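You operate a simulated robot arm through the tools that you are given. There is no shell and no other tool.

Carry out the task below with a simulated robot arm. There is one attempt and no reset: what you move stays moved.

## Task
The toast has gone cold in the slots: reheat it, plate the seeded bread, rack the crumpet.
Fine: lever down, then the reheat button once; dial stays on 4; cream plate, centre gap; fingers above the slots.

Only the result counts: the job must be done as asked and must still hold three seconds after the hand-in. Knocking over, shifting, dropping, spilling or breaking anything else fails it.

## Robot
A 7-joint arm with a two-finger parallel gripper, fixed in place. Base frame: the origin is on the floor under the middle of its stand, x ahead of it, y to its left, z up; the work surface is at about z = 910. Lengths are in mm, angles in rad, forces in N, time in s.
With the tool pointing down near the work surface it reaches from about 240 to 680 mm from the base axis. Its first joint turns from -1.152 to 1.152 rad. Payload 2.4 kg.
Tool frame: the origin (TCP) lies between the finger pads and is the grasp point; the fingertips stand 30 mm ahead of it; z points along the fingers, y is the line along which they close. Largest opening 94 mm; finger width 28, thickness 10; the body of the gripper, 50 by 96 mm, starts 55 mm behind the TCP.
Orientation is told as [roll, pitch, yaw] about the base's x, y, z axes, in that order, counted from this pose: with the fingers straight down and closing along the base's y, the tool's x points along the base's -x, its y along +y and its z along -z.

## Interface
- The arm moves only by the tool arm_command. Its argument "motion" is a list that holds one entry, the list of rows, each a list of 7 numbers: the shift along the base's x, y, z in mm, then the turn, a rotation vector about the base's x, y, z in rad, then the gripper command, from -1 (fully open) to 1 (shut), values between in proportion. In form: [[[dx, dy, dz, rx, ry, rz, fingers], ...]]. A call has 1 to 20 rows; each row shifts and turns the commanded pose from where the row before left it. A row lasts 0.2 s, in which the tool goes at most 50 mm and 0.15 rad; a call with a longer step from one row to the next is refused whole, and so is a gripper value outside its range. Where a pose cannot be reached the arm comes as near as it can. A force on the tool above 40 N (or 10 N above the force at the start of the call, whichever is more), or a blocked arm, ends the call early, and 0.2 s more pass. Each finger travels about 153 mm/s and halts on what it meets, pressing with about 35 N; the grip force reading is that of the motor and also rises with nothing between the fingers. The clock runs only during rows and for 0.2 s after the last one: add rows that do not move to give the fingers time. It gives the time, the measured TCP pose, the force on the tool (base axes), the opening and the grip force at its end, in the units of the frame above (readings bear some noise), with the torque about the TCP (base axes, N m) and any sound that the robot's microphone picked up.
- Cameras (640 x 400 px; columns grow to the right, rows downward): "scene" is fixed at [52.6, 483.6, 1447.6]; the picture's right is [-0.62, -0.78, 0.00], its down [-0.41, 0.33, -0.85] and it looks along [0.66, -0.53, -0.53] (base axes); focal length 264 px, centre (320, 200). "wrist" rides on the gripper at [76, 14, -103] in the tool frame; the picture's right is [-0.18, 0.98, 0.00], its down [-0.75, -0.14, -0.64] and it looks along [-0.63, -0.12, 0.77] (tool axes); focal length 243 px, centre (320, 200). There is no depth. A picture from a camera that has moved, and an enlarged one, comes with that camera's place and axes in the base frame and with its lens.
- get_image(camera): a new picture of that camera. The clock stands still meanwhile.
- zoom(camera, box): a new picture of the part [left, top, right, bottom] of that camera's present view, enlarged. The clock stands still meanwhile.
- hand_in(): hands the job in; it is judged then, once.

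Places have to be worked out from the pictures, the camera data and where the tool is seen. Open the gripper and draw the arm clear of the work before you hand the job in, unless the task says otherwise.

The tools are called after "Request:" as a command line: name --argument value ..., lists and objects as JSON in quotes. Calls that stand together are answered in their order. arm_command: Moves the arm, as the interface text tells. Its arguments: {"type":"object","properties":{"motion":{"type":"array"}},"required":["motion"]} The other tools are called the same way: get_image (camera) takes a picture; zoom (camera, box) takes an enlarged picture of a part of a camera's view; hand_in () hands the job in.

At the start:

```text
time_s: 0.0
ee_pos: [339.8, 80.4, 1333.4]
orientation: [-0.001, 0.001, 0.0]
ft_force: [0.6, 0.0, -0.2]
ft_torque: [0.0, -0.02, 0.0]
width: 94.3
gripper_force: 0.2
```

scene: 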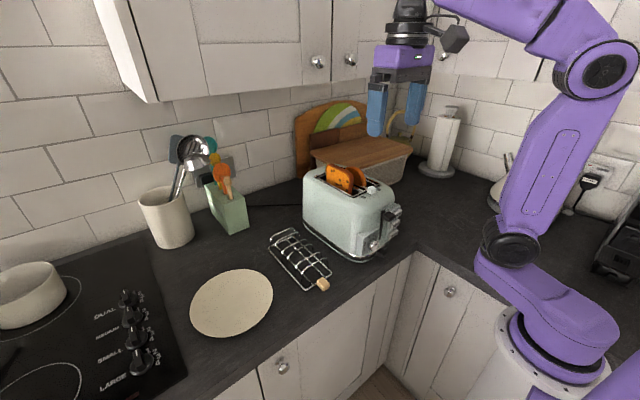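
wrist: 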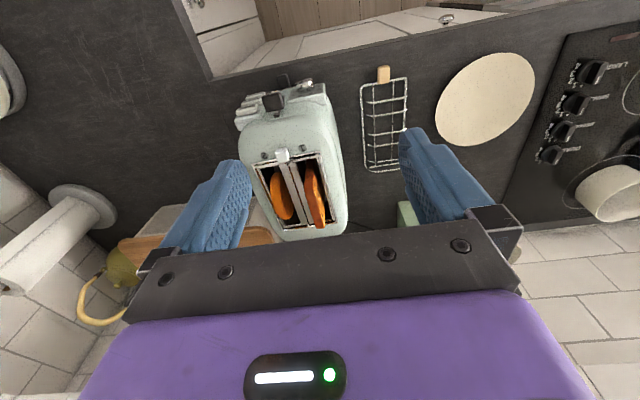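

I start by taking enlarged views of the toaster, its controls, the rack and the plate to work out where things are.

Request:
zoom --camera "scene" --box '[280, 140, 440, 270]'

Request:
zoom --camera "scene" --box '[180, 210, 360, 350]'

Request:
zoom --camera "wrist" --box '[220, 60, 360, 250]'

Request:
zoom --camera "wrist" --box '[340, 40, 560, 190]'

```text
3.08 times, centred on (360, 205) of scene
camera zoom: at [52.6, 483.6, 1447.6], right [-0.62, -0.78, 0.0], down [-0.41, 0.33, -0.85], along [0.66, -0.53, -0.53], focal length 811 px, centre (197, 185)
```

zoom: 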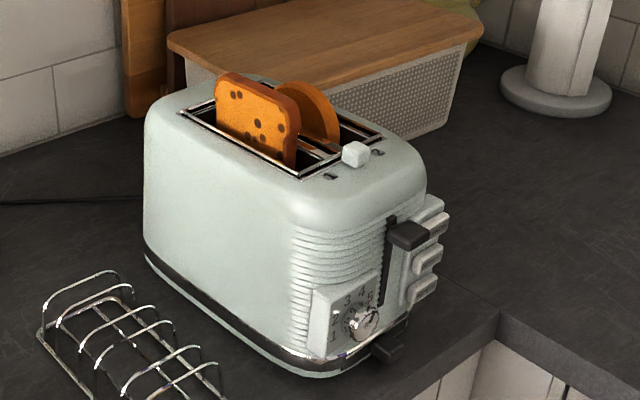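

```text
2.86 times, centred on (270, 280) of scene
camera zoom: at [52.6, 483.6, 1447.6], right [-0.62, -0.78, 0.0], down [-0.41, 0.33, -0.85], along [0.66, -0.53, -0.53], focal length 753 px, centre (463, -29)
```

zoom: 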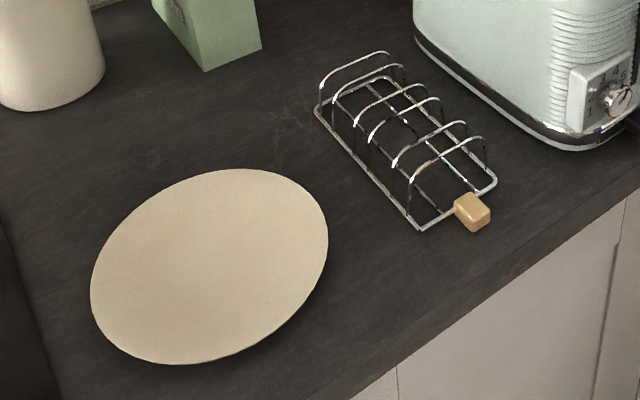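

```text
2.11 times, centred on (290, 155) of wrist
camera zoom: at [263.1, 95.4, 1436.3], right [0.18, 0.98, 0.0], down [0.75, -0.14, 0.64], along [0.63, -0.12, -0.77], focal length 511 px, centre (383, 295)
```

zoom: 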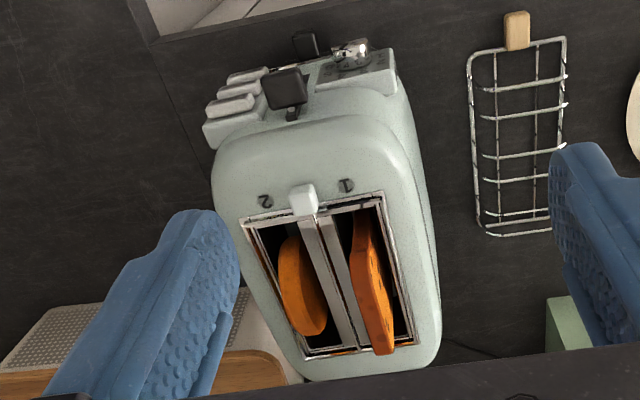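

```text
2.67 times, centred on (450, 115) of wrist
camera zoom: at [263.1, 95.4, 1436.3], right [0.18, 0.98, 0.0], down [0.75, -0.14, 0.64], along [0.63, -0.12, -0.77], focal length 647 px, centre (-27, 427)
```

zoom: 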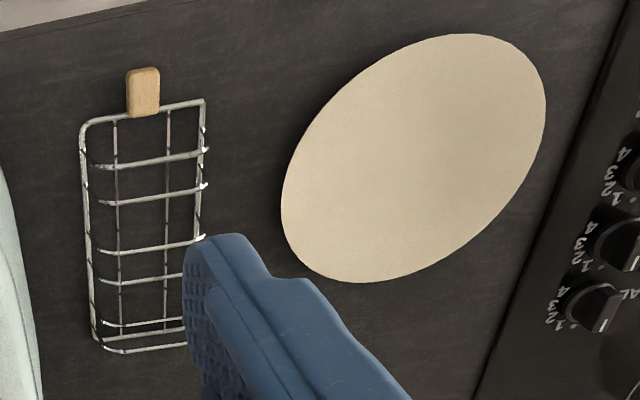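

The lever knob triangulates to about (367, 10, 1062), the toaster top to z ≈ 1105, and the plate centre to about (484, 400). I move the hand in front of the toaster, clear of it, so the wrist camera can read the dial and buttons.

Request:
arm_command --motion '[[[-12, -10, -30, 0, 0, 0, -1], [-12, -10, -30, 0, 0, 0, -1], [-12, -10, -30, 0, 0, 0, -1], [-12, -10, -30, 0, 0, 0, -1], [-12, -10, -30, 0, 0, 0, -1], [-10, -10, -30, 0, 0, 0, -1]]]'

Request:
get_image --camera "wrist"

Request:
zoom --camera "wrist" --box '[220, 80, 420, 205]'

```text
time_s: 1.4
ee_pos: [268.8, 21.8, 1154.1]
orientation: [0.0, 0.003, 0.0]
ft_force: [-0.3, 0.2, -0.1]
ft_torque: [-0.01, -0.02, -0.01]
width: 93.8
gripper_force: 0.0
```

```text
taken
camera wrist: at [191.8, 35.8, 1256.4], right [0.18, 0.98, 0.0], down [0.75, -0.14, 0.64], along [0.63, -0.12, -0.77], focal length 243 px, centre (320, 200)
```

wrist: 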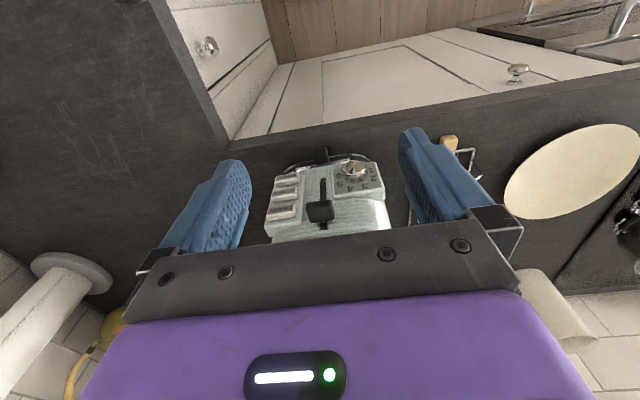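

```text
3.20 times, centred on (320, 142) of wrist
camera zoom: at [191.8, 35.8, 1256.4], right [0.18, 0.98, 0.0], down [0.75, -0.14, 0.64], along [0.63, -0.12, -0.77], focal length 776 px, centre (320, 384)
```

zoom: 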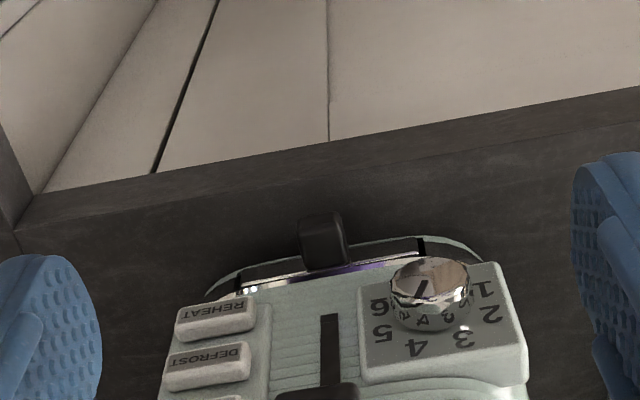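

The labels can be read: REHEAT is the lowest of the three buttons and DEFROST is above it. I enlarge further to check the dial and button geometry.

Request:
zoom --camera "wrist" --box '[330, 150, 394, 200]'

Request:
zoom --camera "wrist" --box '[256, 145, 356, 245]'

Request:
zoom --camera "scene" --box '[345, 190, 415, 270]'

Request:
zoom --camera "scene" --box '[260, 220, 350, 300]'

```text
8.00 times, centred on (362, 175) of wrist
camera zoom: at [191.8, 35.8, 1256.4], right [0.18, 0.98, 0.0], down [0.75, -0.14, 0.64], along [0.63, -0.12, -0.77], focal length 1941 px, centre (-16, 400)
```

zoom: 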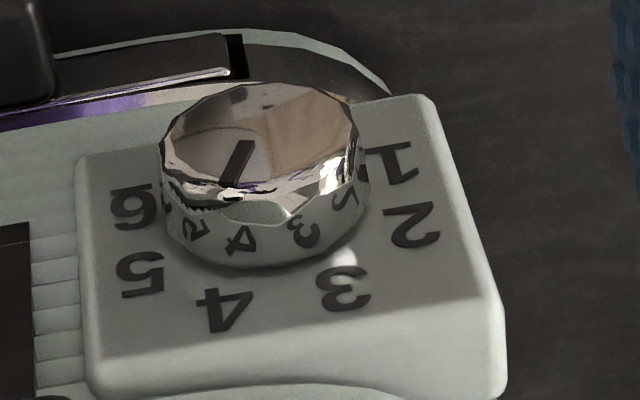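

```text
4.00 times, centred on (306, 195) of wrist
camera zoom: at [191.8, 35.8, 1256.4], right [0.18, 0.98, 0.0], down [0.75, -0.14, 0.64], along [0.63, -0.12, -0.77], focal length 970 px, centre (376, 220)
```

zoom: 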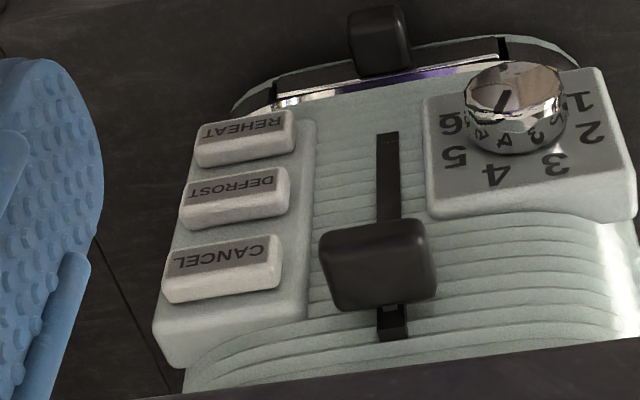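

```text
5.00 times, centred on (380, 230) of scene
camera zoom: at [52.6, 483.6, 1447.6], right [-0.62, -0.78, 0.0], down [-0.41, 0.33, -0.85], along [0.66, -0.53, -0.53], focal length 1318 px, centre (20, 50)
```

zoom: 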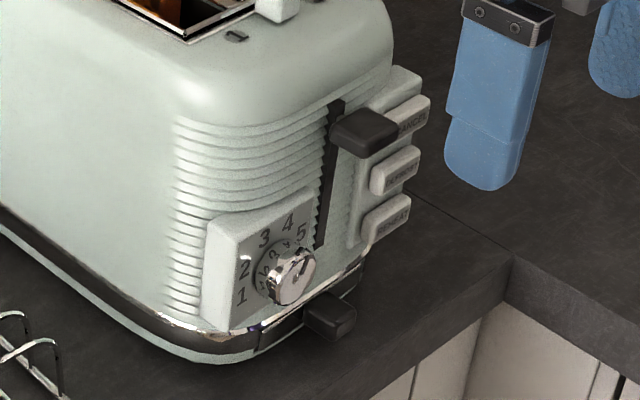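

```text
5.00 times, centred on (305, 260) of scene
camera zoom: at [52.6, 483.6, 1447.6], right [-0.62, -0.78, 0.0], down [-0.41, 0.33, -0.85], along [0.66, -0.53, -0.53], focal length 1318 px, centre (395, -100)
```

zoom: 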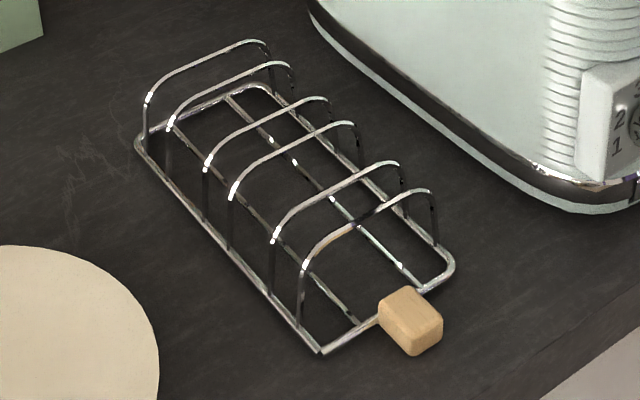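

The dial mark points at 4, and CANCEL, DEFROST and REHEAT run from top to bottom, with REHEAT at about (382, -48, 962) and the lever knob at about (372, 4, 1055). I close the fingers, lean the tool slightly, and move to just above the lever knob before checking the alignment.

Request:
arm_command --motion '[[[0, 0, 0, 0, -0.1, 0, 1], [20, -6, 0, 0, -0.1, 0, 1], [25, -6, -10, 0, 0, 0, 1], [25, -6, -12, 0, 0, 0, 1], [21, 0, -12, 0, 0, 0, 1], [0, 0, 0, 0, 0, 0, 1]]]'

Request:
zoom --camera "scene" --box '[320, 150, 440, 250]'

Request:
get_image --camera "wrist"

```text
time_s: 2.8
ee_pos: [361.9, 6.8, 1120.1]
orientation: [-0.001, -0.201, -0.001]
ft_force: [0.0, 0.5, -0.4]
ft_torque: [0.02, 0.01, 0.04]
width: 0.0
gripper_force: 33.0
```

```text
4.00 times, centred on (380, 200) of scene
camera zoom: at [52.6, 483.6, 1447.6], right [-0.62, -0.78, 0.0], down [-0.41, 0.33, -0.85], along [0.66, -0.53, -0.53], focal length 1054 px, centre (80, 200)
```

zoom: 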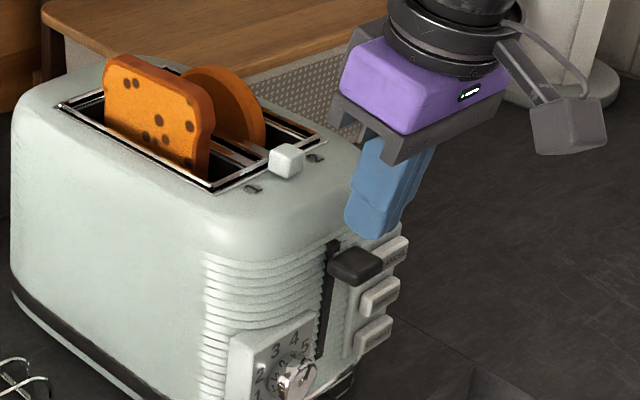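

```text
taken
camera wrist: at [265.2, 19.3, 1205.1], right [0.18, 0.98, 0.04], down [0.61, -0.14, 0.78], along [0.77, -0.12, -0.63], focal length 243 px, centre (320, 200)
```

wrist: 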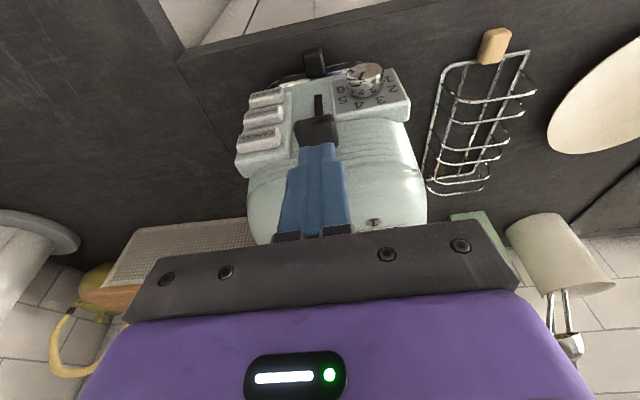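

The fingertips sit at about (368, 7, 1091), right over the knob and clear of the front face. I press straight down in small steps, watching the force.

Request:
arm_command --motion '[[[-2, -2, -8, 0, 0, 0, 1], [0, 0, -8, 0, 0, 0, 1], [0, 0, -8, 0, 0, 0, 1], [0, 0, -8, 0, 0, 0, 1], [0, 0, -8, 0, 0, 0, 1], [0, 0, -8, 0, 0, 0, 1], [0, 0, -8, 0, 0, 0, 1]]]'

Request:
zoom --camera "scene" --box '[320, 150, 440, 250]'

```text
time_s: 4.4
ee_pos: [357.7, 1.4, 1064.1]
orientation: [0.0, -0.199, 0.001]
ft_force: [-0.4, 0.7, 2.5]
ft_torque: [0.05, 0.05, 0.0]
width: 0.0
gripper_force: 32.6
```

```text
4.00 times, centred on (380, 200) of scene
camera zoom: at [52.5, 483.6, 1447.6], right [-0.62, -0.78, 0.0], down [-0.41, 0.33, -0.85], along [0.66, -0.53, -0.53], focal length 1054 px, centre (80, 200)
```

zoom: 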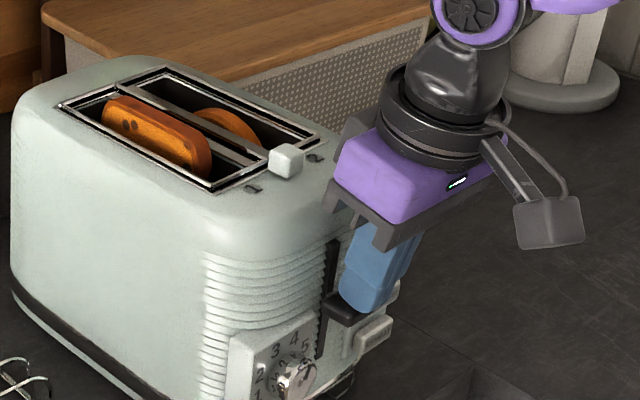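

The lever is going down with the toast, at about 2.5 N. I keep pressing in small steps towards the latch.

Request:
arm_command --motion '[[[0, 0, -8, 0, 0, 0, 1], [0, 0, -8, 0, 0, 0, 1], [0, 0, -8, 0, 0, 0, 1], [0, 0, -6, 0, 0, 0, 1], [0, 0, -6, 0, 0, 0, 1], [0, 0, -4, 0, 0, 0, 1]]]'

Request:
zoom --camera "scene" --box '[320, 150, 440, 250]'

```text
time_s: 5.7
ee_pos: [359.0, 2.5, 1029.3]
orientation: [0.0, -0.207, 0.0]
ft_force: [-17.5, -1.8, 23.1]
ft_torque: [0.37, -1.3, 0.18]
width: 0.0
gripper_force: 32.5
stopped in row 6: the force on the tool passed its limit at 55 N (the readings are from after the stop); the commanded pose is now the measured one
```

```text
4.00 times, centred on (380, 200) of scene
camera zoom: at [51.7, 483.5, 1447.7], right [-0.62, -0.78, 0.0], down [-0.41, 0.33, -0.85], along [0.66, -0.53, -0.53], focal length 1054 px, centre (80, 200)
```

zoom: 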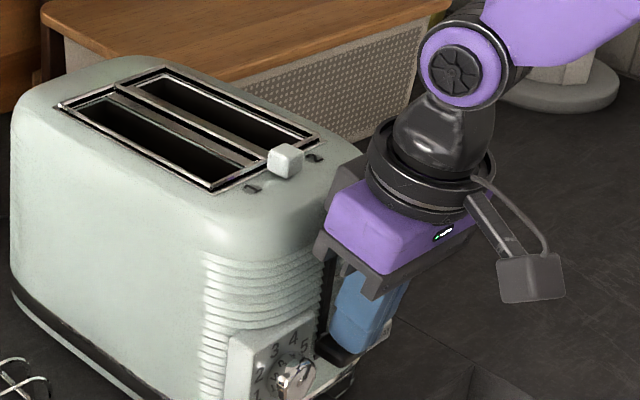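

The force passed the limit with a strong -x part, so the hand may be touching the toaster front. I look before going further.

Request:
get_image --camera "wrist"

Request:
zoom --camera "scene" --box '[370, 190, 430, 260]'

Request:
zoom --camera "wrist" --box '[220, 40, 440, 240]'

```text
taken
camera wrist: at [263.9, 15.7, 1114.2], right [0.18, 0.98, 0.04], down [0.61, -0.14, 0.78], along [0.78, -0.12, -0.62], focal length 243 px, centre (320, 200)
```

wrist: 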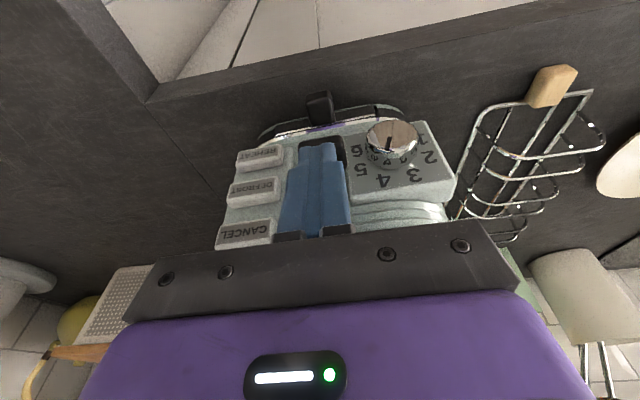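

```text
5.71 times, centred on (400, 225) of scene
camera zoom: at [51.7, 483.5, 1447.7], right [-0.62, -0.78, 0.0], down [-0.41, 0.33, -0.85], along [0.66, -0.53, -0.53], focal length 1506 px, centre (-137, 57)
```

zoom: 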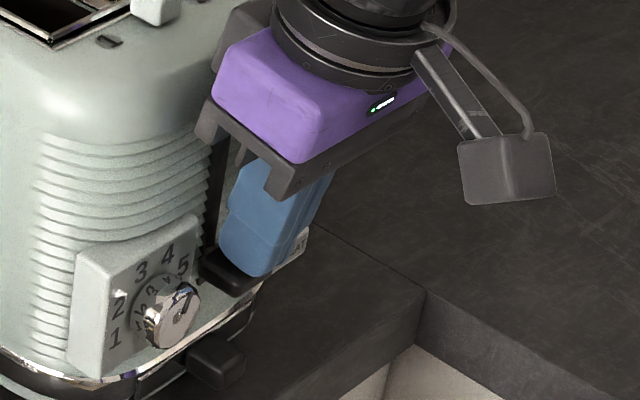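

```text
2.00 times, centred on (330, 140) of wrist
camera zoom: at [263.9, 15.7, 1114.2], right [0.18, 0.98, 0.04], down [0.61, -0.14, 0.78], along [0.78, -0.12, -0.62], focal length 485 px, centre (300, 320)
```

zoom: 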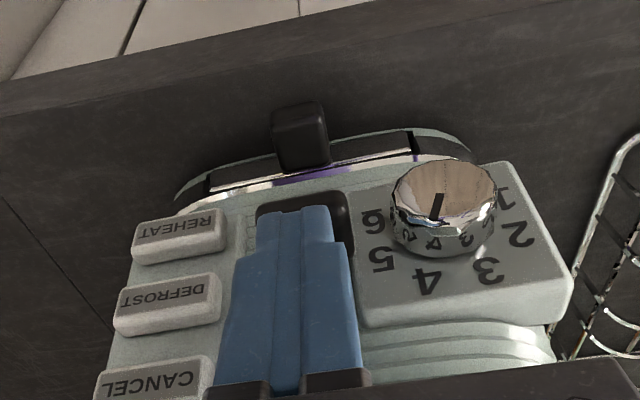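

The gripper's front bracket looks to be touching the toaster's upper front, so the lever probably has some travel left. I tilt the hand back and away from the toaster while keeping the fingertip on the lever.

Request:
arm_command --motion '[[[-4, 0, 0, 0, -0.05, 0, 1], [-3, 0, 0, 0, -0.1, 0, 1], [-2, 0, 0, 0, -0.1, 0, 1], [0, 0, 0, 0, 0, 0, 1]]]'

Request:
zoom --camera "scene" --box '[320, 160, 440, 260]'

Request:
zoom --camera "wrist" --box '[220, 40, 440, 240]'

```text
time_s: 6.7
ee_pos: [354.8, -2.0, 1028.6]
orientation: [0.0, -0.455, -0.002]
ft_force: [0.2, -6.4, 4.3]
ft_torque: [-0.15, -0.07, -0.01]
width: 0.2
gripper_force: 33.1
out of reach, approached as far as the arm can: row 1
```

```text
4.00 times, centred on (380, 210) of scene
camera zoom: at [52.6, 483.4, 1447.7], right [-0.62, -0.78, 0.0], down [-0.41, 0.33, -0.85], along [0.66, -0.53, -0.53], focal length 1054 px, centre (80, 160)
```

zoom: 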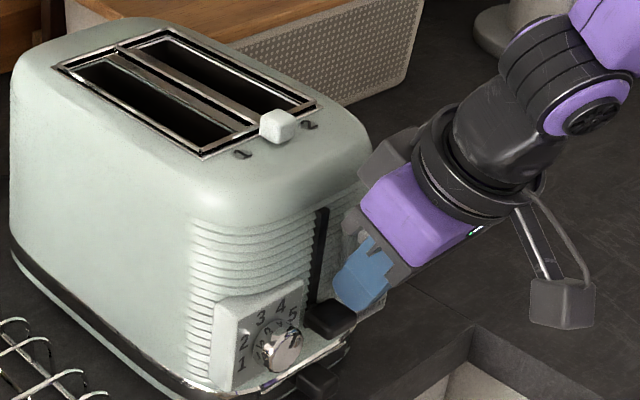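

```text
2.00 times, centred on (330, 140) of wrist
camera zoom: at [242.0, 13.2, 1087.6], right [0.17, 0.98, 0.08], down [0.39, -0.14, 0.91], along [0.9, -0.12, -0.41], focal length 485 px, centre (300, 320)
```

zoom: 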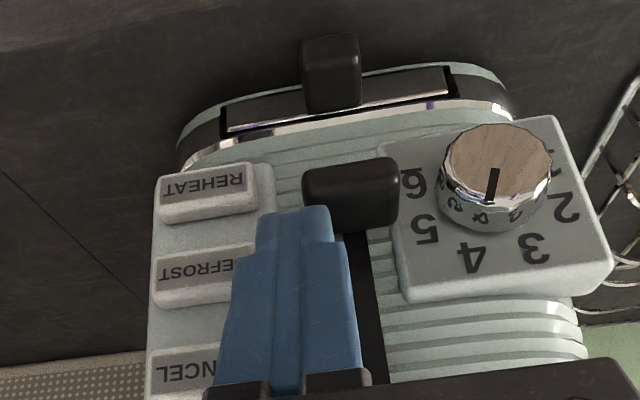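

The arm reported a reach problem, the finger has ended up off to the right of the lever knob, and there is a 6 N sideways force. I look closely before moving anything.

Request:
zoom --camera "scene" --box '[370, 200, 430, 260]'

Request:
get_image --camera "scene"

Request:
get_image --camera "wrist"

```text
6.67 times, centred on (400, 230) of scene
camera zoom: at [52.6, 483.4, 1447.7], right [-0.62, -0.78, 0.0], down [-0.41, 0.33, -0.85], along [0.66, -0.53, -0.53], focal length 1757 px, centre (-213, 0)
```

zoom: 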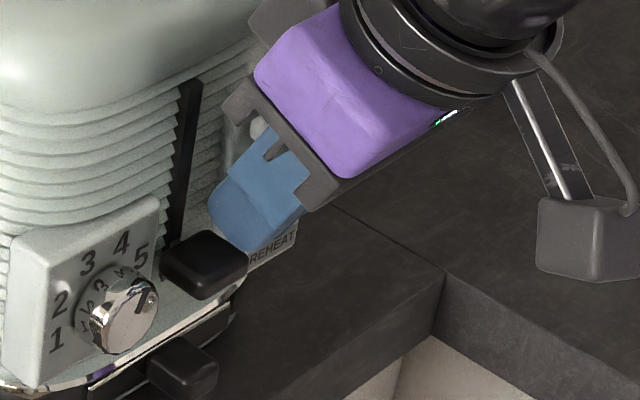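

```text
taken
```

scene: 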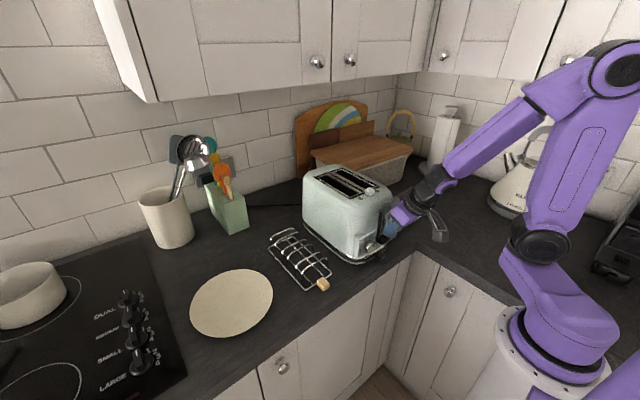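

```text
taken
camera wrist: at [242.0, 13.2, 1087.6], right [0.17, 0.98, 0.08], down [0.39, -0.14, 0.91], along [0.9, -0.12, -0.41], focal length 243 px, centre (320, 200)
```

wrist: 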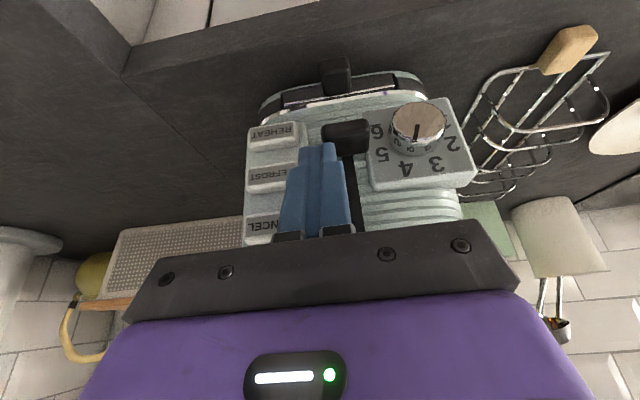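

The finger is resting at the right edge of the knob, and the toaster front seems to have moved a little toward +y. I ease the finger sideways off it and lift straight up, to see whether the lever latched and how far the toaster moved.

Request:
arm_command --motion '[[[0, -2, 1, 0, 0, 0, 1], [-2, -1, 6, 0, 0, 0, 1], [-4, 0, 10, 0, 0, 0, 1], [-6, 0, 15, 0, 0, 0, 1], [-10, 0, 25, 0, 0, 0, 1], [-10, 0, 30, 0, 0, 0, 1], [0, 0, 0, 0, 0, 0, 1]]]'

Request:
zoom --camera "scene" --box '[320, 160, 440, 260]'

Request:
get_image --camera "wrist"

```text
time_s: 8.3
ee_pos: [323.7, -2.7, 1116.4]
orientation: [-0.002, -0.457, 0.0]
ft_force: [-0.7, 0.2, 1.2]
ft_torque: [0.02, 0.01, 0.01]
width: 0.1
gripper_force: 33.4
```

```text
4.00 times, centred on (380, 210) of scene
camera zoom: at [52.6, 483.6, 1447.6], right [-0.62, -0.78, 0.0], down [-0.41, 0.33, -0.85], along [0.66, -0.53, -0.53], focal length 1054 px, centre (80, 160)
```

zoom: 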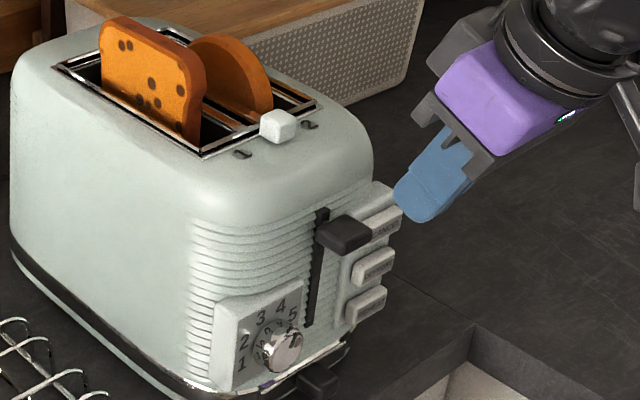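

```text
taken
camera wrist: at [210.8, 11.6, 1175.0], right [0.17, 0.98, 0.08], down [0.39, -0.14, 0.91], along [0.9, -0.12, -0.41], focal length 243 px, centre (320, 200)
```

wrist: 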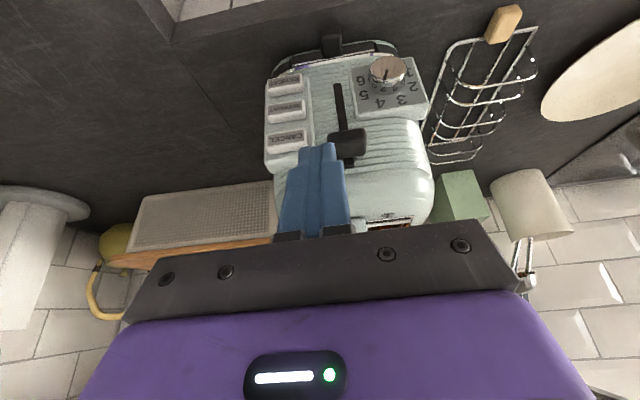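

The lever sprang back up, so it had not latched. I retake the same enlarged views as at the start to measure how far the toaster moved.

Request:
zoom --camera "scene" --box '[280, 140, 440, 270]'

Request:
zoom --camera "scene" --box '[345, 190, 415, 270]'

Request:
zoom --camera "wrist" --box '[250, 20, 450, 180]'

```text
3.08 times, centred on (360, 205) of scene
camera zoom: at [52.6, 483.6, 1447.6], right [-0.62, -0.78, 0.0], down [-0.41, 0.33, -0.85], along [0.66, -0.53, -0.53], focal length 811 px, centre (197, 185)
```

zoom: 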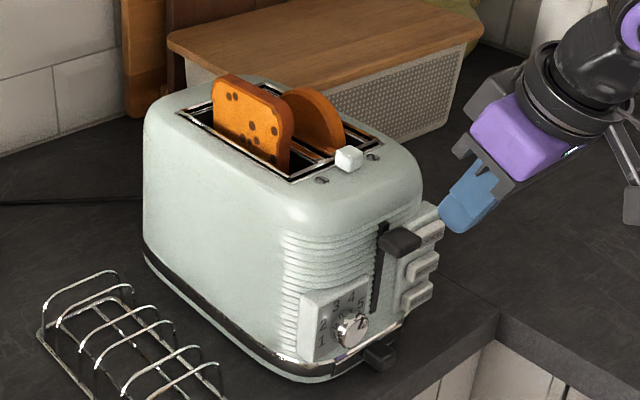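

```text
5.00 times, centred on (380, 230) of scene
camera zoom: at [52.6, 483.6, 1447.6], right [-0.62, -0.78, 0.0], down [-0.41, 0.33, -0.85], along [0.66, -0.53, -0.53], focal length 1318 px, centre (20, 50)
```

zoom: 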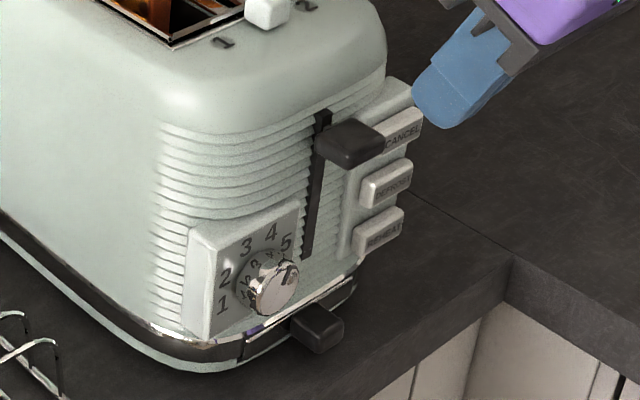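

```text
2.50 times, centred on (350, 100) of wrist
camera zoom: at [210.8, 11.6, 1175.0], right [0.17, 0.98, 0.08], down [0.39, -0.14, 0.91], along [0.9, -0.12, -0.41], focal length 606 px, centre (245, 450)
```

zoom: 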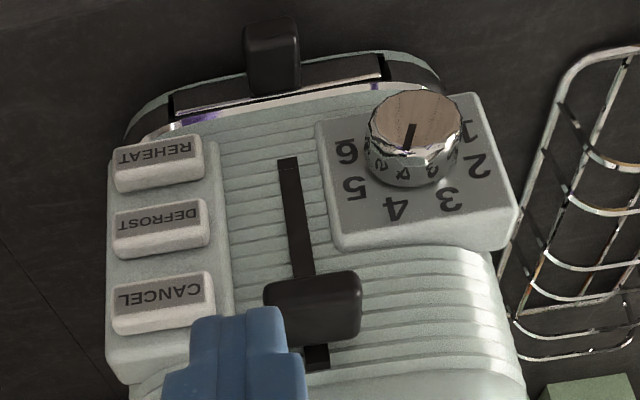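

From the stop torque, I work out that the only hard contact was the gripper body on the toaster's rounded front edge, so the lever never reached its stop. The toaster front has also yawed about 3° toward +y. I idle briefly to see how noisy the pose readings are before planning the next press.

Request:
arm_command --motion '[[[0, 0, 0, 0, 0, 0, 1]]]'

Request:
arm_command --motion '[[[0, 0, 0, 0, 0, 0, 1]]]'

Request:
arm_command --motion '[[[0, 0, 0, 0, 0, 0, 1]]]'

```text
time_s: 8.7
ee_pos: [324.1, -3.5, 1116.7]
orientation: [-0.001, -0.456, -0.001]
ft_force: [0.5, 0.2, 0.3]
ft_torque: [-0.02, 0.02, 0.0]
width: 0.0
gripper_force: 32.8
```

```text
time_s: 9.1
ee_pos: [322.8, -1.5, 1116.2]
orientation: [-0.001, -0.456, 0.001]
ft_force: [0.2, 0.1, -0.9]
ft_torque: [-0.04, 0.03, 0.01]
width: 0.0
gripper_force: 33.1
```

```text
time_s: 9.5
ee_pos: [324.7, -1.8, 1116.4]
orientation: [-0.001, -0.456, 0.002]
ft_force: [0.3, -0.3, -0.5]
ft_torque: [0.01, -0.03, -0.01]
width: 0.0
gripper_force: 33.0
```

Reading noise is about 1 mm, so the true TCP is near (324, -2, 1116). The knob is now centred near (372, 15, 1054). I keep the 0.456 rad tilt, which holds the gripper body well back, and line the tip up above the knob at y ≈ 11, clear of both panels.

Request:
arm_command --motion '[[[9, 5, 0, 0, 0, 0, 1], [9, 5, -5, 0, 0, 0, 1], [9, 3.4, -6, 0, 0, 0, 1], [0, 0, 0, 0, 0, 0, 1]]]'

Request:
zoom --camera "scene" --box '[345, 180, 425, 250]'

Request:
zoom --camera "wrist" --box '[220, 40, 440, 240]'

```text
time_s: 10.5
ee_pos: [351.5, 11.3, 1104.4]
orientation: [0.003, -0.456, -0.001]
ft_force: [-1.1, 1.3, -0.5]
ft_torque: [0.01, -0.02, 0.01]
width: 0.4
gripper_force: 32.6
```

```text
5.71 times, centred on (385, 215) of scene
camera zoom: at [52.6, 483.6, 1447.6], right [-0.62, -0.78, 0.0], down [-0.41, 0.33, -0.85], along [0.66, -0.53, -0.53], focal length 1506 px, centre (-51, 114)
```

zoom: 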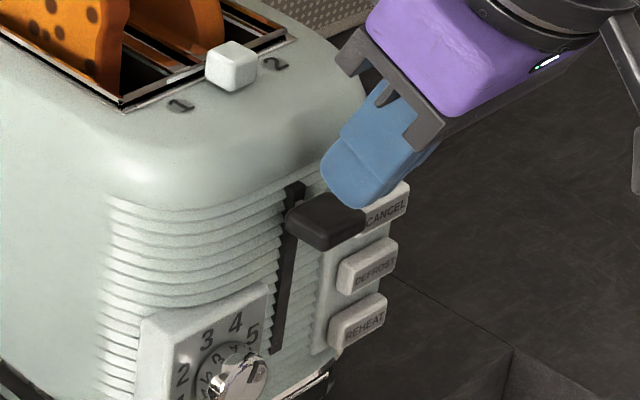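

```text
2.00 times, centred on (330, 140) of wrist
camera zoom: at [238.2, 25.1, 1163.2], right [0.17, 0.98, 0.08], down [0.39, -0.14, 0.91], along [0.9, -0.12, -0.41], focal length 485 px, centre (300, 320)
```

zoom: 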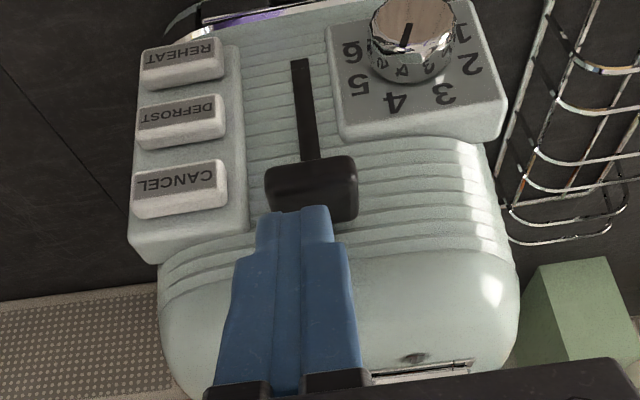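

The tip is just above the knob and roughly centred on it. I press down with 8 mm steps for about half the travel and check the force.

Request:
arm_command --motion '[[[0, 2, -8, 0, 0, 0, 1], [0, 0, -8, 0, 0, 0, 1], [0, 0, -8, 0, 0, 0, 1], [1, 0, -8, 0, 0, 0, 1], [1, 0, -8, 0, 0, 0, 1], [1, 0, -8, 0, 0, 0, 1]]]'

Request:
zoom --camera "scene" --box '[345, 190, 425, 260]'

Request:
zoom --camera "wrist" --box '[220, 40, 440, 240]'

```text
time_s: 11.9
ee_pos: [353.2, 11.8, 1057.7]
orientation: [0.0, -0.459, 0.0]
ft_force: [-3.4, -1.0, 2.8]
ft_torque: [-0.07, 0.07, -0.03]
width: 0.0
gripper_force: 32.9
```

```text
5.71 times, centred on (385, 225) of scene
camera zoom: at [52.5, 483.6, 1447.6], right [-0.62, -0.78, 0.0], down [-0.41, 0.33, -0.85], along [0.66, -0.53, -0.53], focal length 1506 px, centre (-51, 57)
```

zoom: 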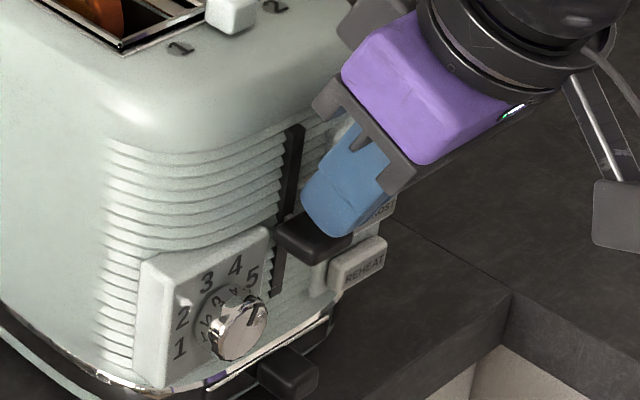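

```text
2.00 times, centred on (330, 140) of wrist
camera zoom: at [240.6, 26.3, 1115.9], right [0.17, 0.98, 0.08], down [0.39, -0.14, 0.91], along [0.9, -0.12, -0.41], focal length 485 px, centre (300, 320)
```

zoom: 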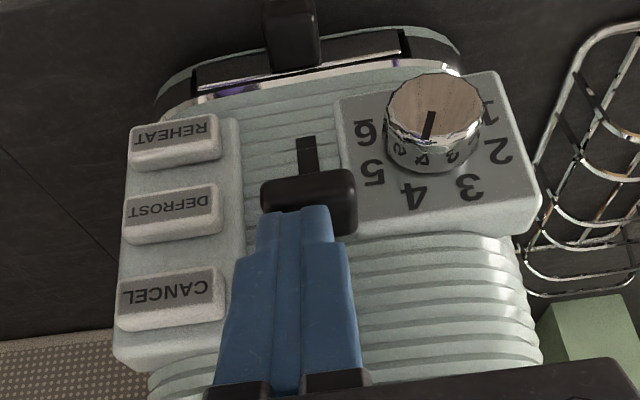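

The lever follows smoothly with under 4 N. I keep pressing toward the bottom of its slot.

Request:
arm_command --motion '[[[0, 0, -7, 0, 0, 0, 1], [0, 0, -7, 0, 0, 0, 1], [0, 0, -7, 0, 0, 0, 1], [0, 0, -6, 0, 0, 0, 1], [0, 0, -6, 0, 0, 0, 1]]]'

Request:
zoom --camera "scene" --box '[345, 190, 425, 260]'

Request:
zoom --camera "wrist" --box '[220, 40, 440, 240]'

```text
time_s: 13.1
ee_pos: [353.0, 13.7, 1024.4]
orientation: [0.002, -0.457, 0.0]
ft_force: [-0.9, 1.9, 4.7]
ft_torque: [0.02, 0.01, -0.01]
width: 0.1
gripper_force: 33.4
```

```text
5.71 times, centred on (385, 225) of scene
camera zoom: at [52.5, 483.7, 1447.6], right [-0.62, -0.78, 0.0], down [-0.41, 0.33, -0.85], along [0.66, -0.53, -0.53], focal length 1506 px, centre (-51, 57)
```

zoom: 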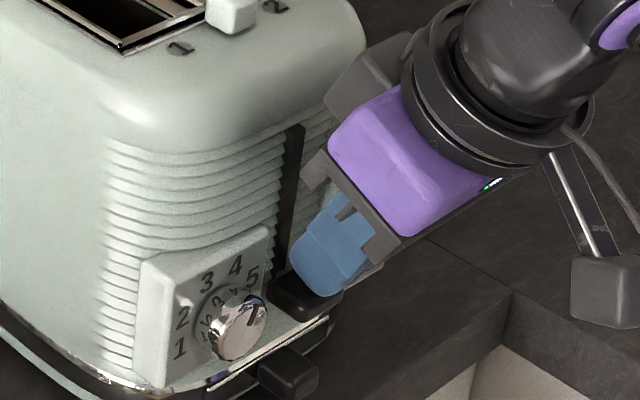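

```text
2.00 times, centred on (330, 140) of wrist
camera zoom: at [240.5, 27.4, 1082.3], right [0.17, 0.98, 0.08], down [0.39, -0.14, 0.91], along [0.9, -0.12, -0.41], focal length 485 px, centre (300, 320)
```

zoom: 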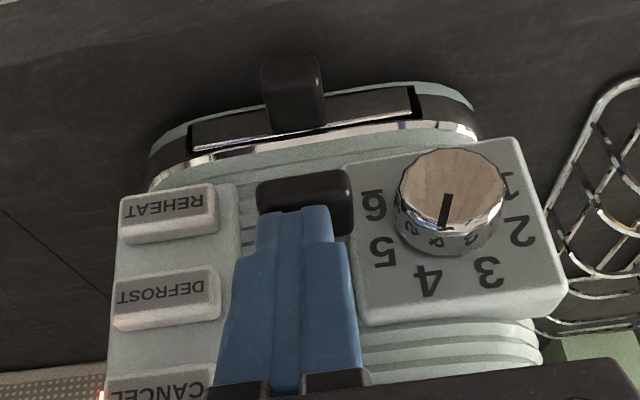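

Force is 4.7 N with no stop yet, and the tip is at about z = 997. I continue in 4 mm steps.

Request:
arm_command --motion '[[[0, 0, -4, 0, 0, 0, 1], [0, 0, -4, 0, 0, 0, 1], [0, 0, -3, 0, 0, 0, 1], [0, 0, -3, 0, 0, 0, 1]]]'

Request:
zoom --camera "wrist" --box '[220, 40, 440, 240]'

```text
time_s: 13.6
ee_pos: [353.9, 12.7, 1021.3]
orientation: [0.004, -0.464, 0.0]
ft_force: [-19.5, -1.6, 26.5]
ft_torque: [-0.15, 0.53, -0.08]
width: 0.0
gripper_force: 32.7
stopped in row 2: the force on the tool passed its limit at 49 N (the readings are from after the stop); the commanded pose is now the measured one
```

```text
2.00 times, centred on (330, 140) of wrist
camera zoom: at [240.0, 27.2, 1078.9], right [0.16, 0.98, 0.09], down [0.39, -0.14, 0.91], along [0.91, -0.12, -0.4], focal length 485 px, centre (300, 320)
```

zoom: 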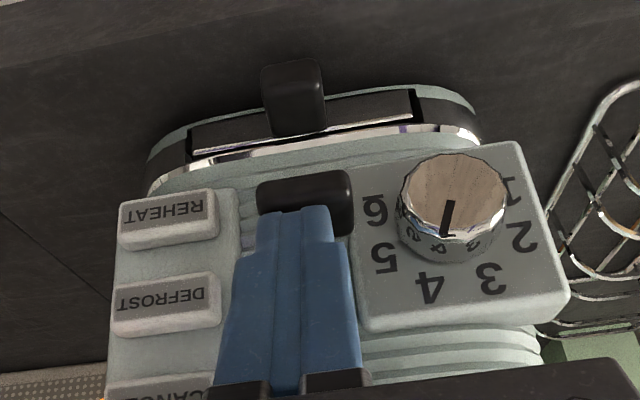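

The torque says the contact is now at the fingertip on the knob's front edge, so the lever is at its bottom stop. I ease off upward and check whether the lever stays down.

Request:
arm_command --motion '[[[0, 0, 3, 0, 0, 0, 1], [0, 0, 4, 0, 0, 0, 1], [-1, 0, 8, 0, 0, 0, 1], [0, 0, 0, 0, 0, 0, 1]]]'

Request:
zoom --camera "wrist" --box '[220, 40, 440, 240]'

Request:
zoom --camera "scene" --box '[280, 140, 440, 270]'

```text
time_s: 14.6
ee_pos: [352.0, 13.2, 1036.9]
orientation: [0.003, -0.461, 0.0]
ft_force: [0.1, -0.1, 0.5]
ft_torque: [0.0, -0.03, 0.02]
width: 0.0
gripper_force: 32.6
```

```text
2.00 times, centred on (330, 140) of wrist
camera zoom: at [239.5, 27.2, 1093.7], right [0.16, 0.98, 0.08], down [0.39, -0.14, 0.91], along [0.91, -0.12, -0.41], focal length 485 px, centre (300, 320)
```

zoom: 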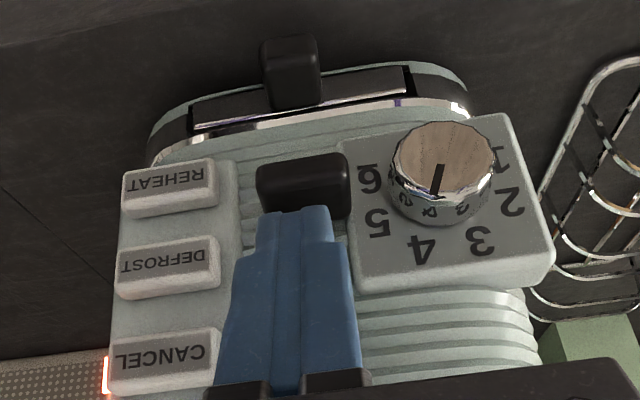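

```text
3.08 times, centred on (360, 205) of scene
camera zoom: at [52.6, 483.6, 1447.6], right [-0.62, -0.78, 0.0], down [-0.41, 0.33, -0.85], along [0.66, -0.53, -0.53], focal length 811 px, centre (197, 185)
```

zoom: 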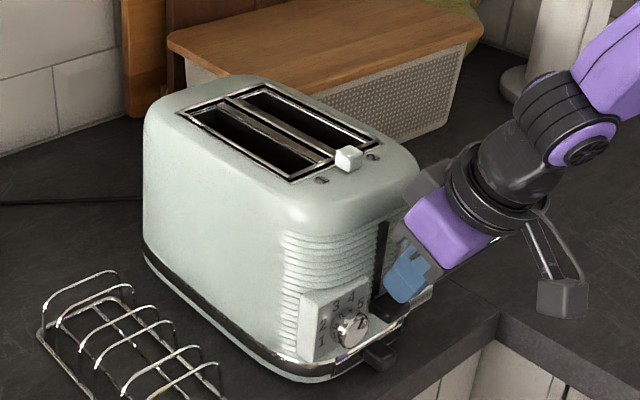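

The lever stays down with the toast lowered, no force on the tool, and a red light on by the buttons, so it has latched. Next is REHEAT, judged at about (382, -39, 962). I back off, move across, and line up in front of it without touching.

Request:
arm_command --motion '[[[-15, 0, 5, 0, 0, 0, 1], [-20, 0, 0, 0, 0, 0, 1], [-5, -25, -15, 0, 0, 0, 1], [0, -28, -24, 0, 0, 0, 1], [10, 0, -20, 0, 0, 0, 1], [10, 0, 0, 0, 0, 0, 1], [0, 0, 0, 0, 0, 0, 1]]]'

Request:
zoom --camera "wrist" --box '[220, 40, 440, 240]'

Request:
zoom --camera "scene" --box '[345, 190, 435, 270]'

```text
time_s: 16.2
ee_pos: [348.8, -30.9, 987.2]
orientation: [0.006, -0.46, -0.001]
ft_force: [-2.4, -0.3, -0.6]
ft_torque: [0.03, 0.08, -0.03]
width: 0.2
gripper_force: 33.1
out of reach, approached as far as the arm can: row 4
heard: click
```

```text
2.00 times, centred on (330, 140) of wrist
camera zoom: at [236.1, -17.6, 1045.7], right [0.17, 0.98, 0.08], down [0.39, -0.14, 0.91], along [0.91, -0.12, -0.41], focal length 485 px, centre (300, 320)
```

zoom: 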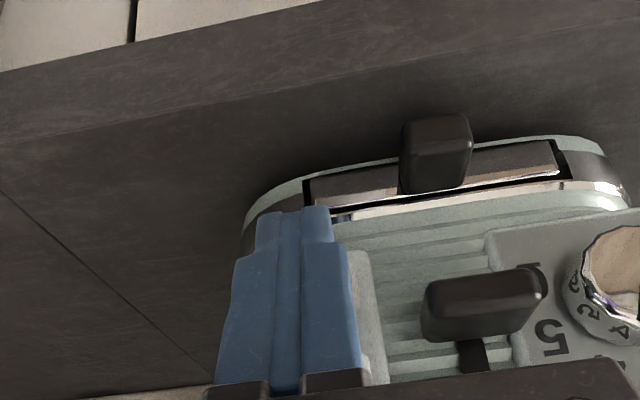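

```text
5.00 times, centred on (390, 230) of scene
camera zoom: at [52.5, 483.6, 1447.6], right [-0.62, -0.78, 0.0], down [-0.41, 0.33, -0.85], along [0.66, -0.53, -0.53], focal length 1318 px, centre (-30, 50)
```

zoom: 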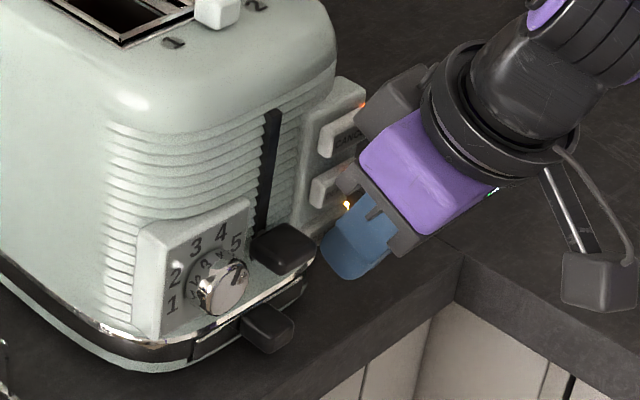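

The reach limit made the arm land closer than commanded, the finger touched REHEAT, a click was heard, and an amber light is on at that button. So REHEAT has been pressed once. I withdraw along the exact reverse path so nothing is pressed again.

Request:
arm_command --motion '[[[-5, 0, 0, 0, 0, 0, 1], [-5, 0, 0, 0, 0, 0, 1], [-8, 0, 16, 0, 0, 0, 1], [0, 4, 20, 0, 0, 0, 1], [0, 4, 30, 0, 0, 0, 1], [0, 0, 40, 0, 0, 0, 1]]]'

Request:
zoom --camera "scene" --box '[345, 190, 425, 260]'

Request:
zoom --camera "wrist" --box '[220, 20, 440, 220]'

```text
time_s: 17.6
ee_pos: [330.0, -22.6, 1093.7]
orientation: [0.005, -0.462, 0.001]
ft_force: [0.1, 0.0, 1.1]
ft_torque: [0.01, 0.01, -0.02]
width: 0.0
gripper_force: 33.3
```

```text
5.71 times, centred on (385, 225) of scene
camera zoom: at [52.6, 483.6, 1447.6], right [-0.62, -0.78, 0.0], down [-0.41, 0.33, -0.85], along [0.66, -0.53, -0.53], focal length 1506 px, centre (-51, 57)
```

zoom: 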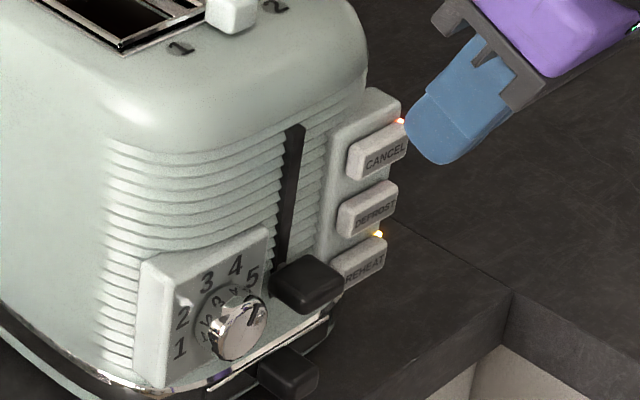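

```text
2.00 times, centred on (330, 120) of wrist
camera zoom: at [217.3, -9.0, 1152.3], right [0.16, 0.98, 0.08], down [0.39, -0.14, 0.91], along [0.91, -0.12, -0.41], focal length 485 px, centre (300, 360)
```

zoom: 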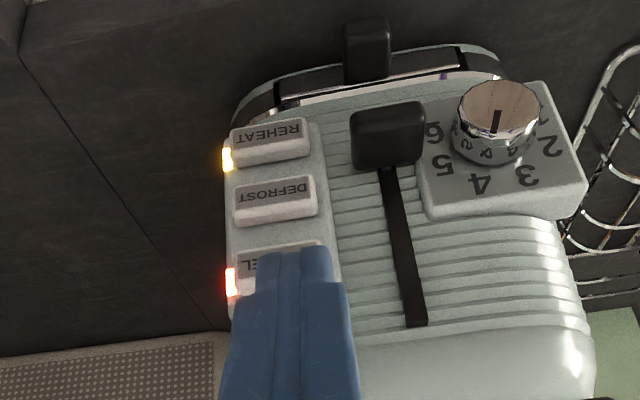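

The lever is down, the red running light and the amber REHEAT light are on, and the dial mark is still at 4. While it heats, I lift clear, straighten the tool, open the fingers and go over the rack for an accurate look at its centre gap.

Request:
arm_command --motion '[[[0, 0, 30, 0, 0.1, 0, 1], [0, 0, 30, 0, 0.1, 0, 1], [0, 10, 30, 0, 0.1, 0, 1], [0, 20, 20, 0, 0.1, 0, 0], [0, 40, 0, 0, 0.06, 0, -1], [10, 45, 0, 0, 0, 0, -1], [10, 45, 0, 0, 0, 0, -1], [10, 45, -10, 0, 0, 0, -1], [20, 35, -20, 0, 0, 0, -1], [0, 0, -20, 0, 0, 0, -1], [0, 0, 0, 0, 0, 0, -1]]]'

Request:
get_image --camera "wrist"

Request:
zoom --camera "scene" --box '[280, 140, 440, 270]'

```text
time_s: 20.0
ee_pos: [382.1, 217.3, 1153.6]
orientation: [0.004, -0.003, 0.001]
ft_force: [1.2, -0.4, 0.5]
ft_torque: [0.0, 0.02, 0.01]
width: 94.1
gripper_force: 0.0
```

```text
taken
camera wrist: at [305.3, 230.7, 1256.0], right [0.18, 0.98, 0.0], down [0.75, -0.14, 0.64], along [0.63, -0.12, -0.77], focal length 243 px, centre (320, 200)
```

wrist: 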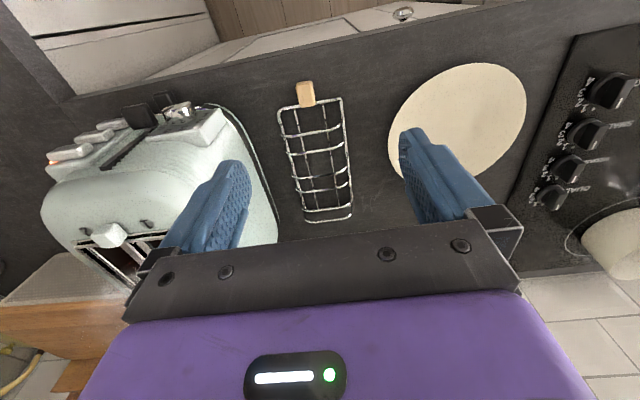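

```text
3.08 times, centred on (360, 205) of scene
camera zoom: at [52.6, 483.6, 1447.6], right [-0.62, -0.78, 0.0], down [-0.41, 0.33, -0.85], along [0.66, -0.53, -0.53], focal length 811 px, centre (197, 185)
```

zoom: 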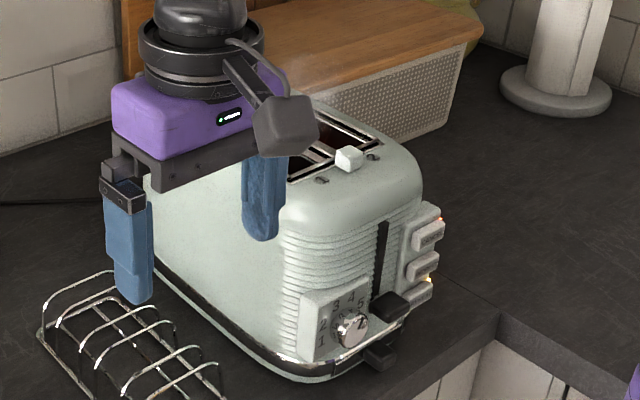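

I enlarge the rack in the wrist view to locate the wires.

Request:
zoom --camera "wrist" --box '[260, 70, 380, 230]'

Request:
zoom --camera "wrist" --box '[370, 50, 540, 200]'

```text
2.50 times, centred on (320, 150) of wrist
camera zoom: at [305.3, 230.7, 1256.0], right [0.18, 0.98, 0.0], down [0.75, -0.14, 0.64], along [0.63, -0.12, -0.77], focal length 606 px, centre (320, 325)
```

zoom: 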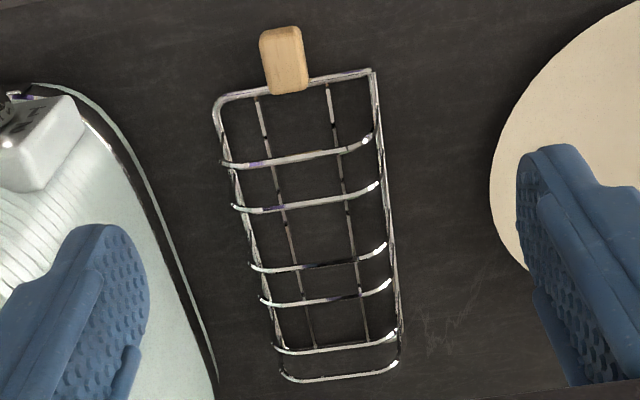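

```text
2.67 times, centred on (455, 125) of wrist
camera zoom: at [305.3, 230.7, 1256.0], right [0.18, 0.98, 0.0], down [0.75, -0.14, 0.64], along [0.63, -0.12, -0.77], focal length 647 px, centre (-40, 400)
```

zoom: 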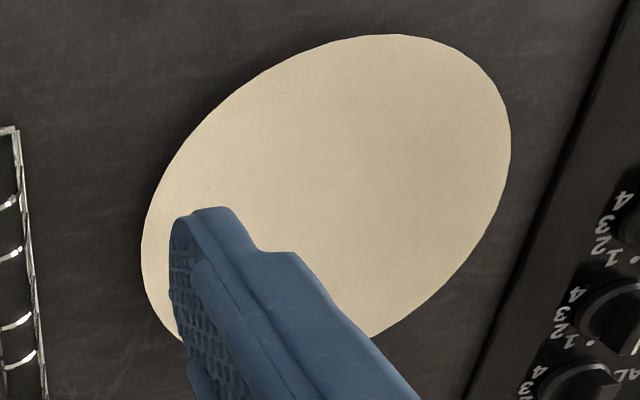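

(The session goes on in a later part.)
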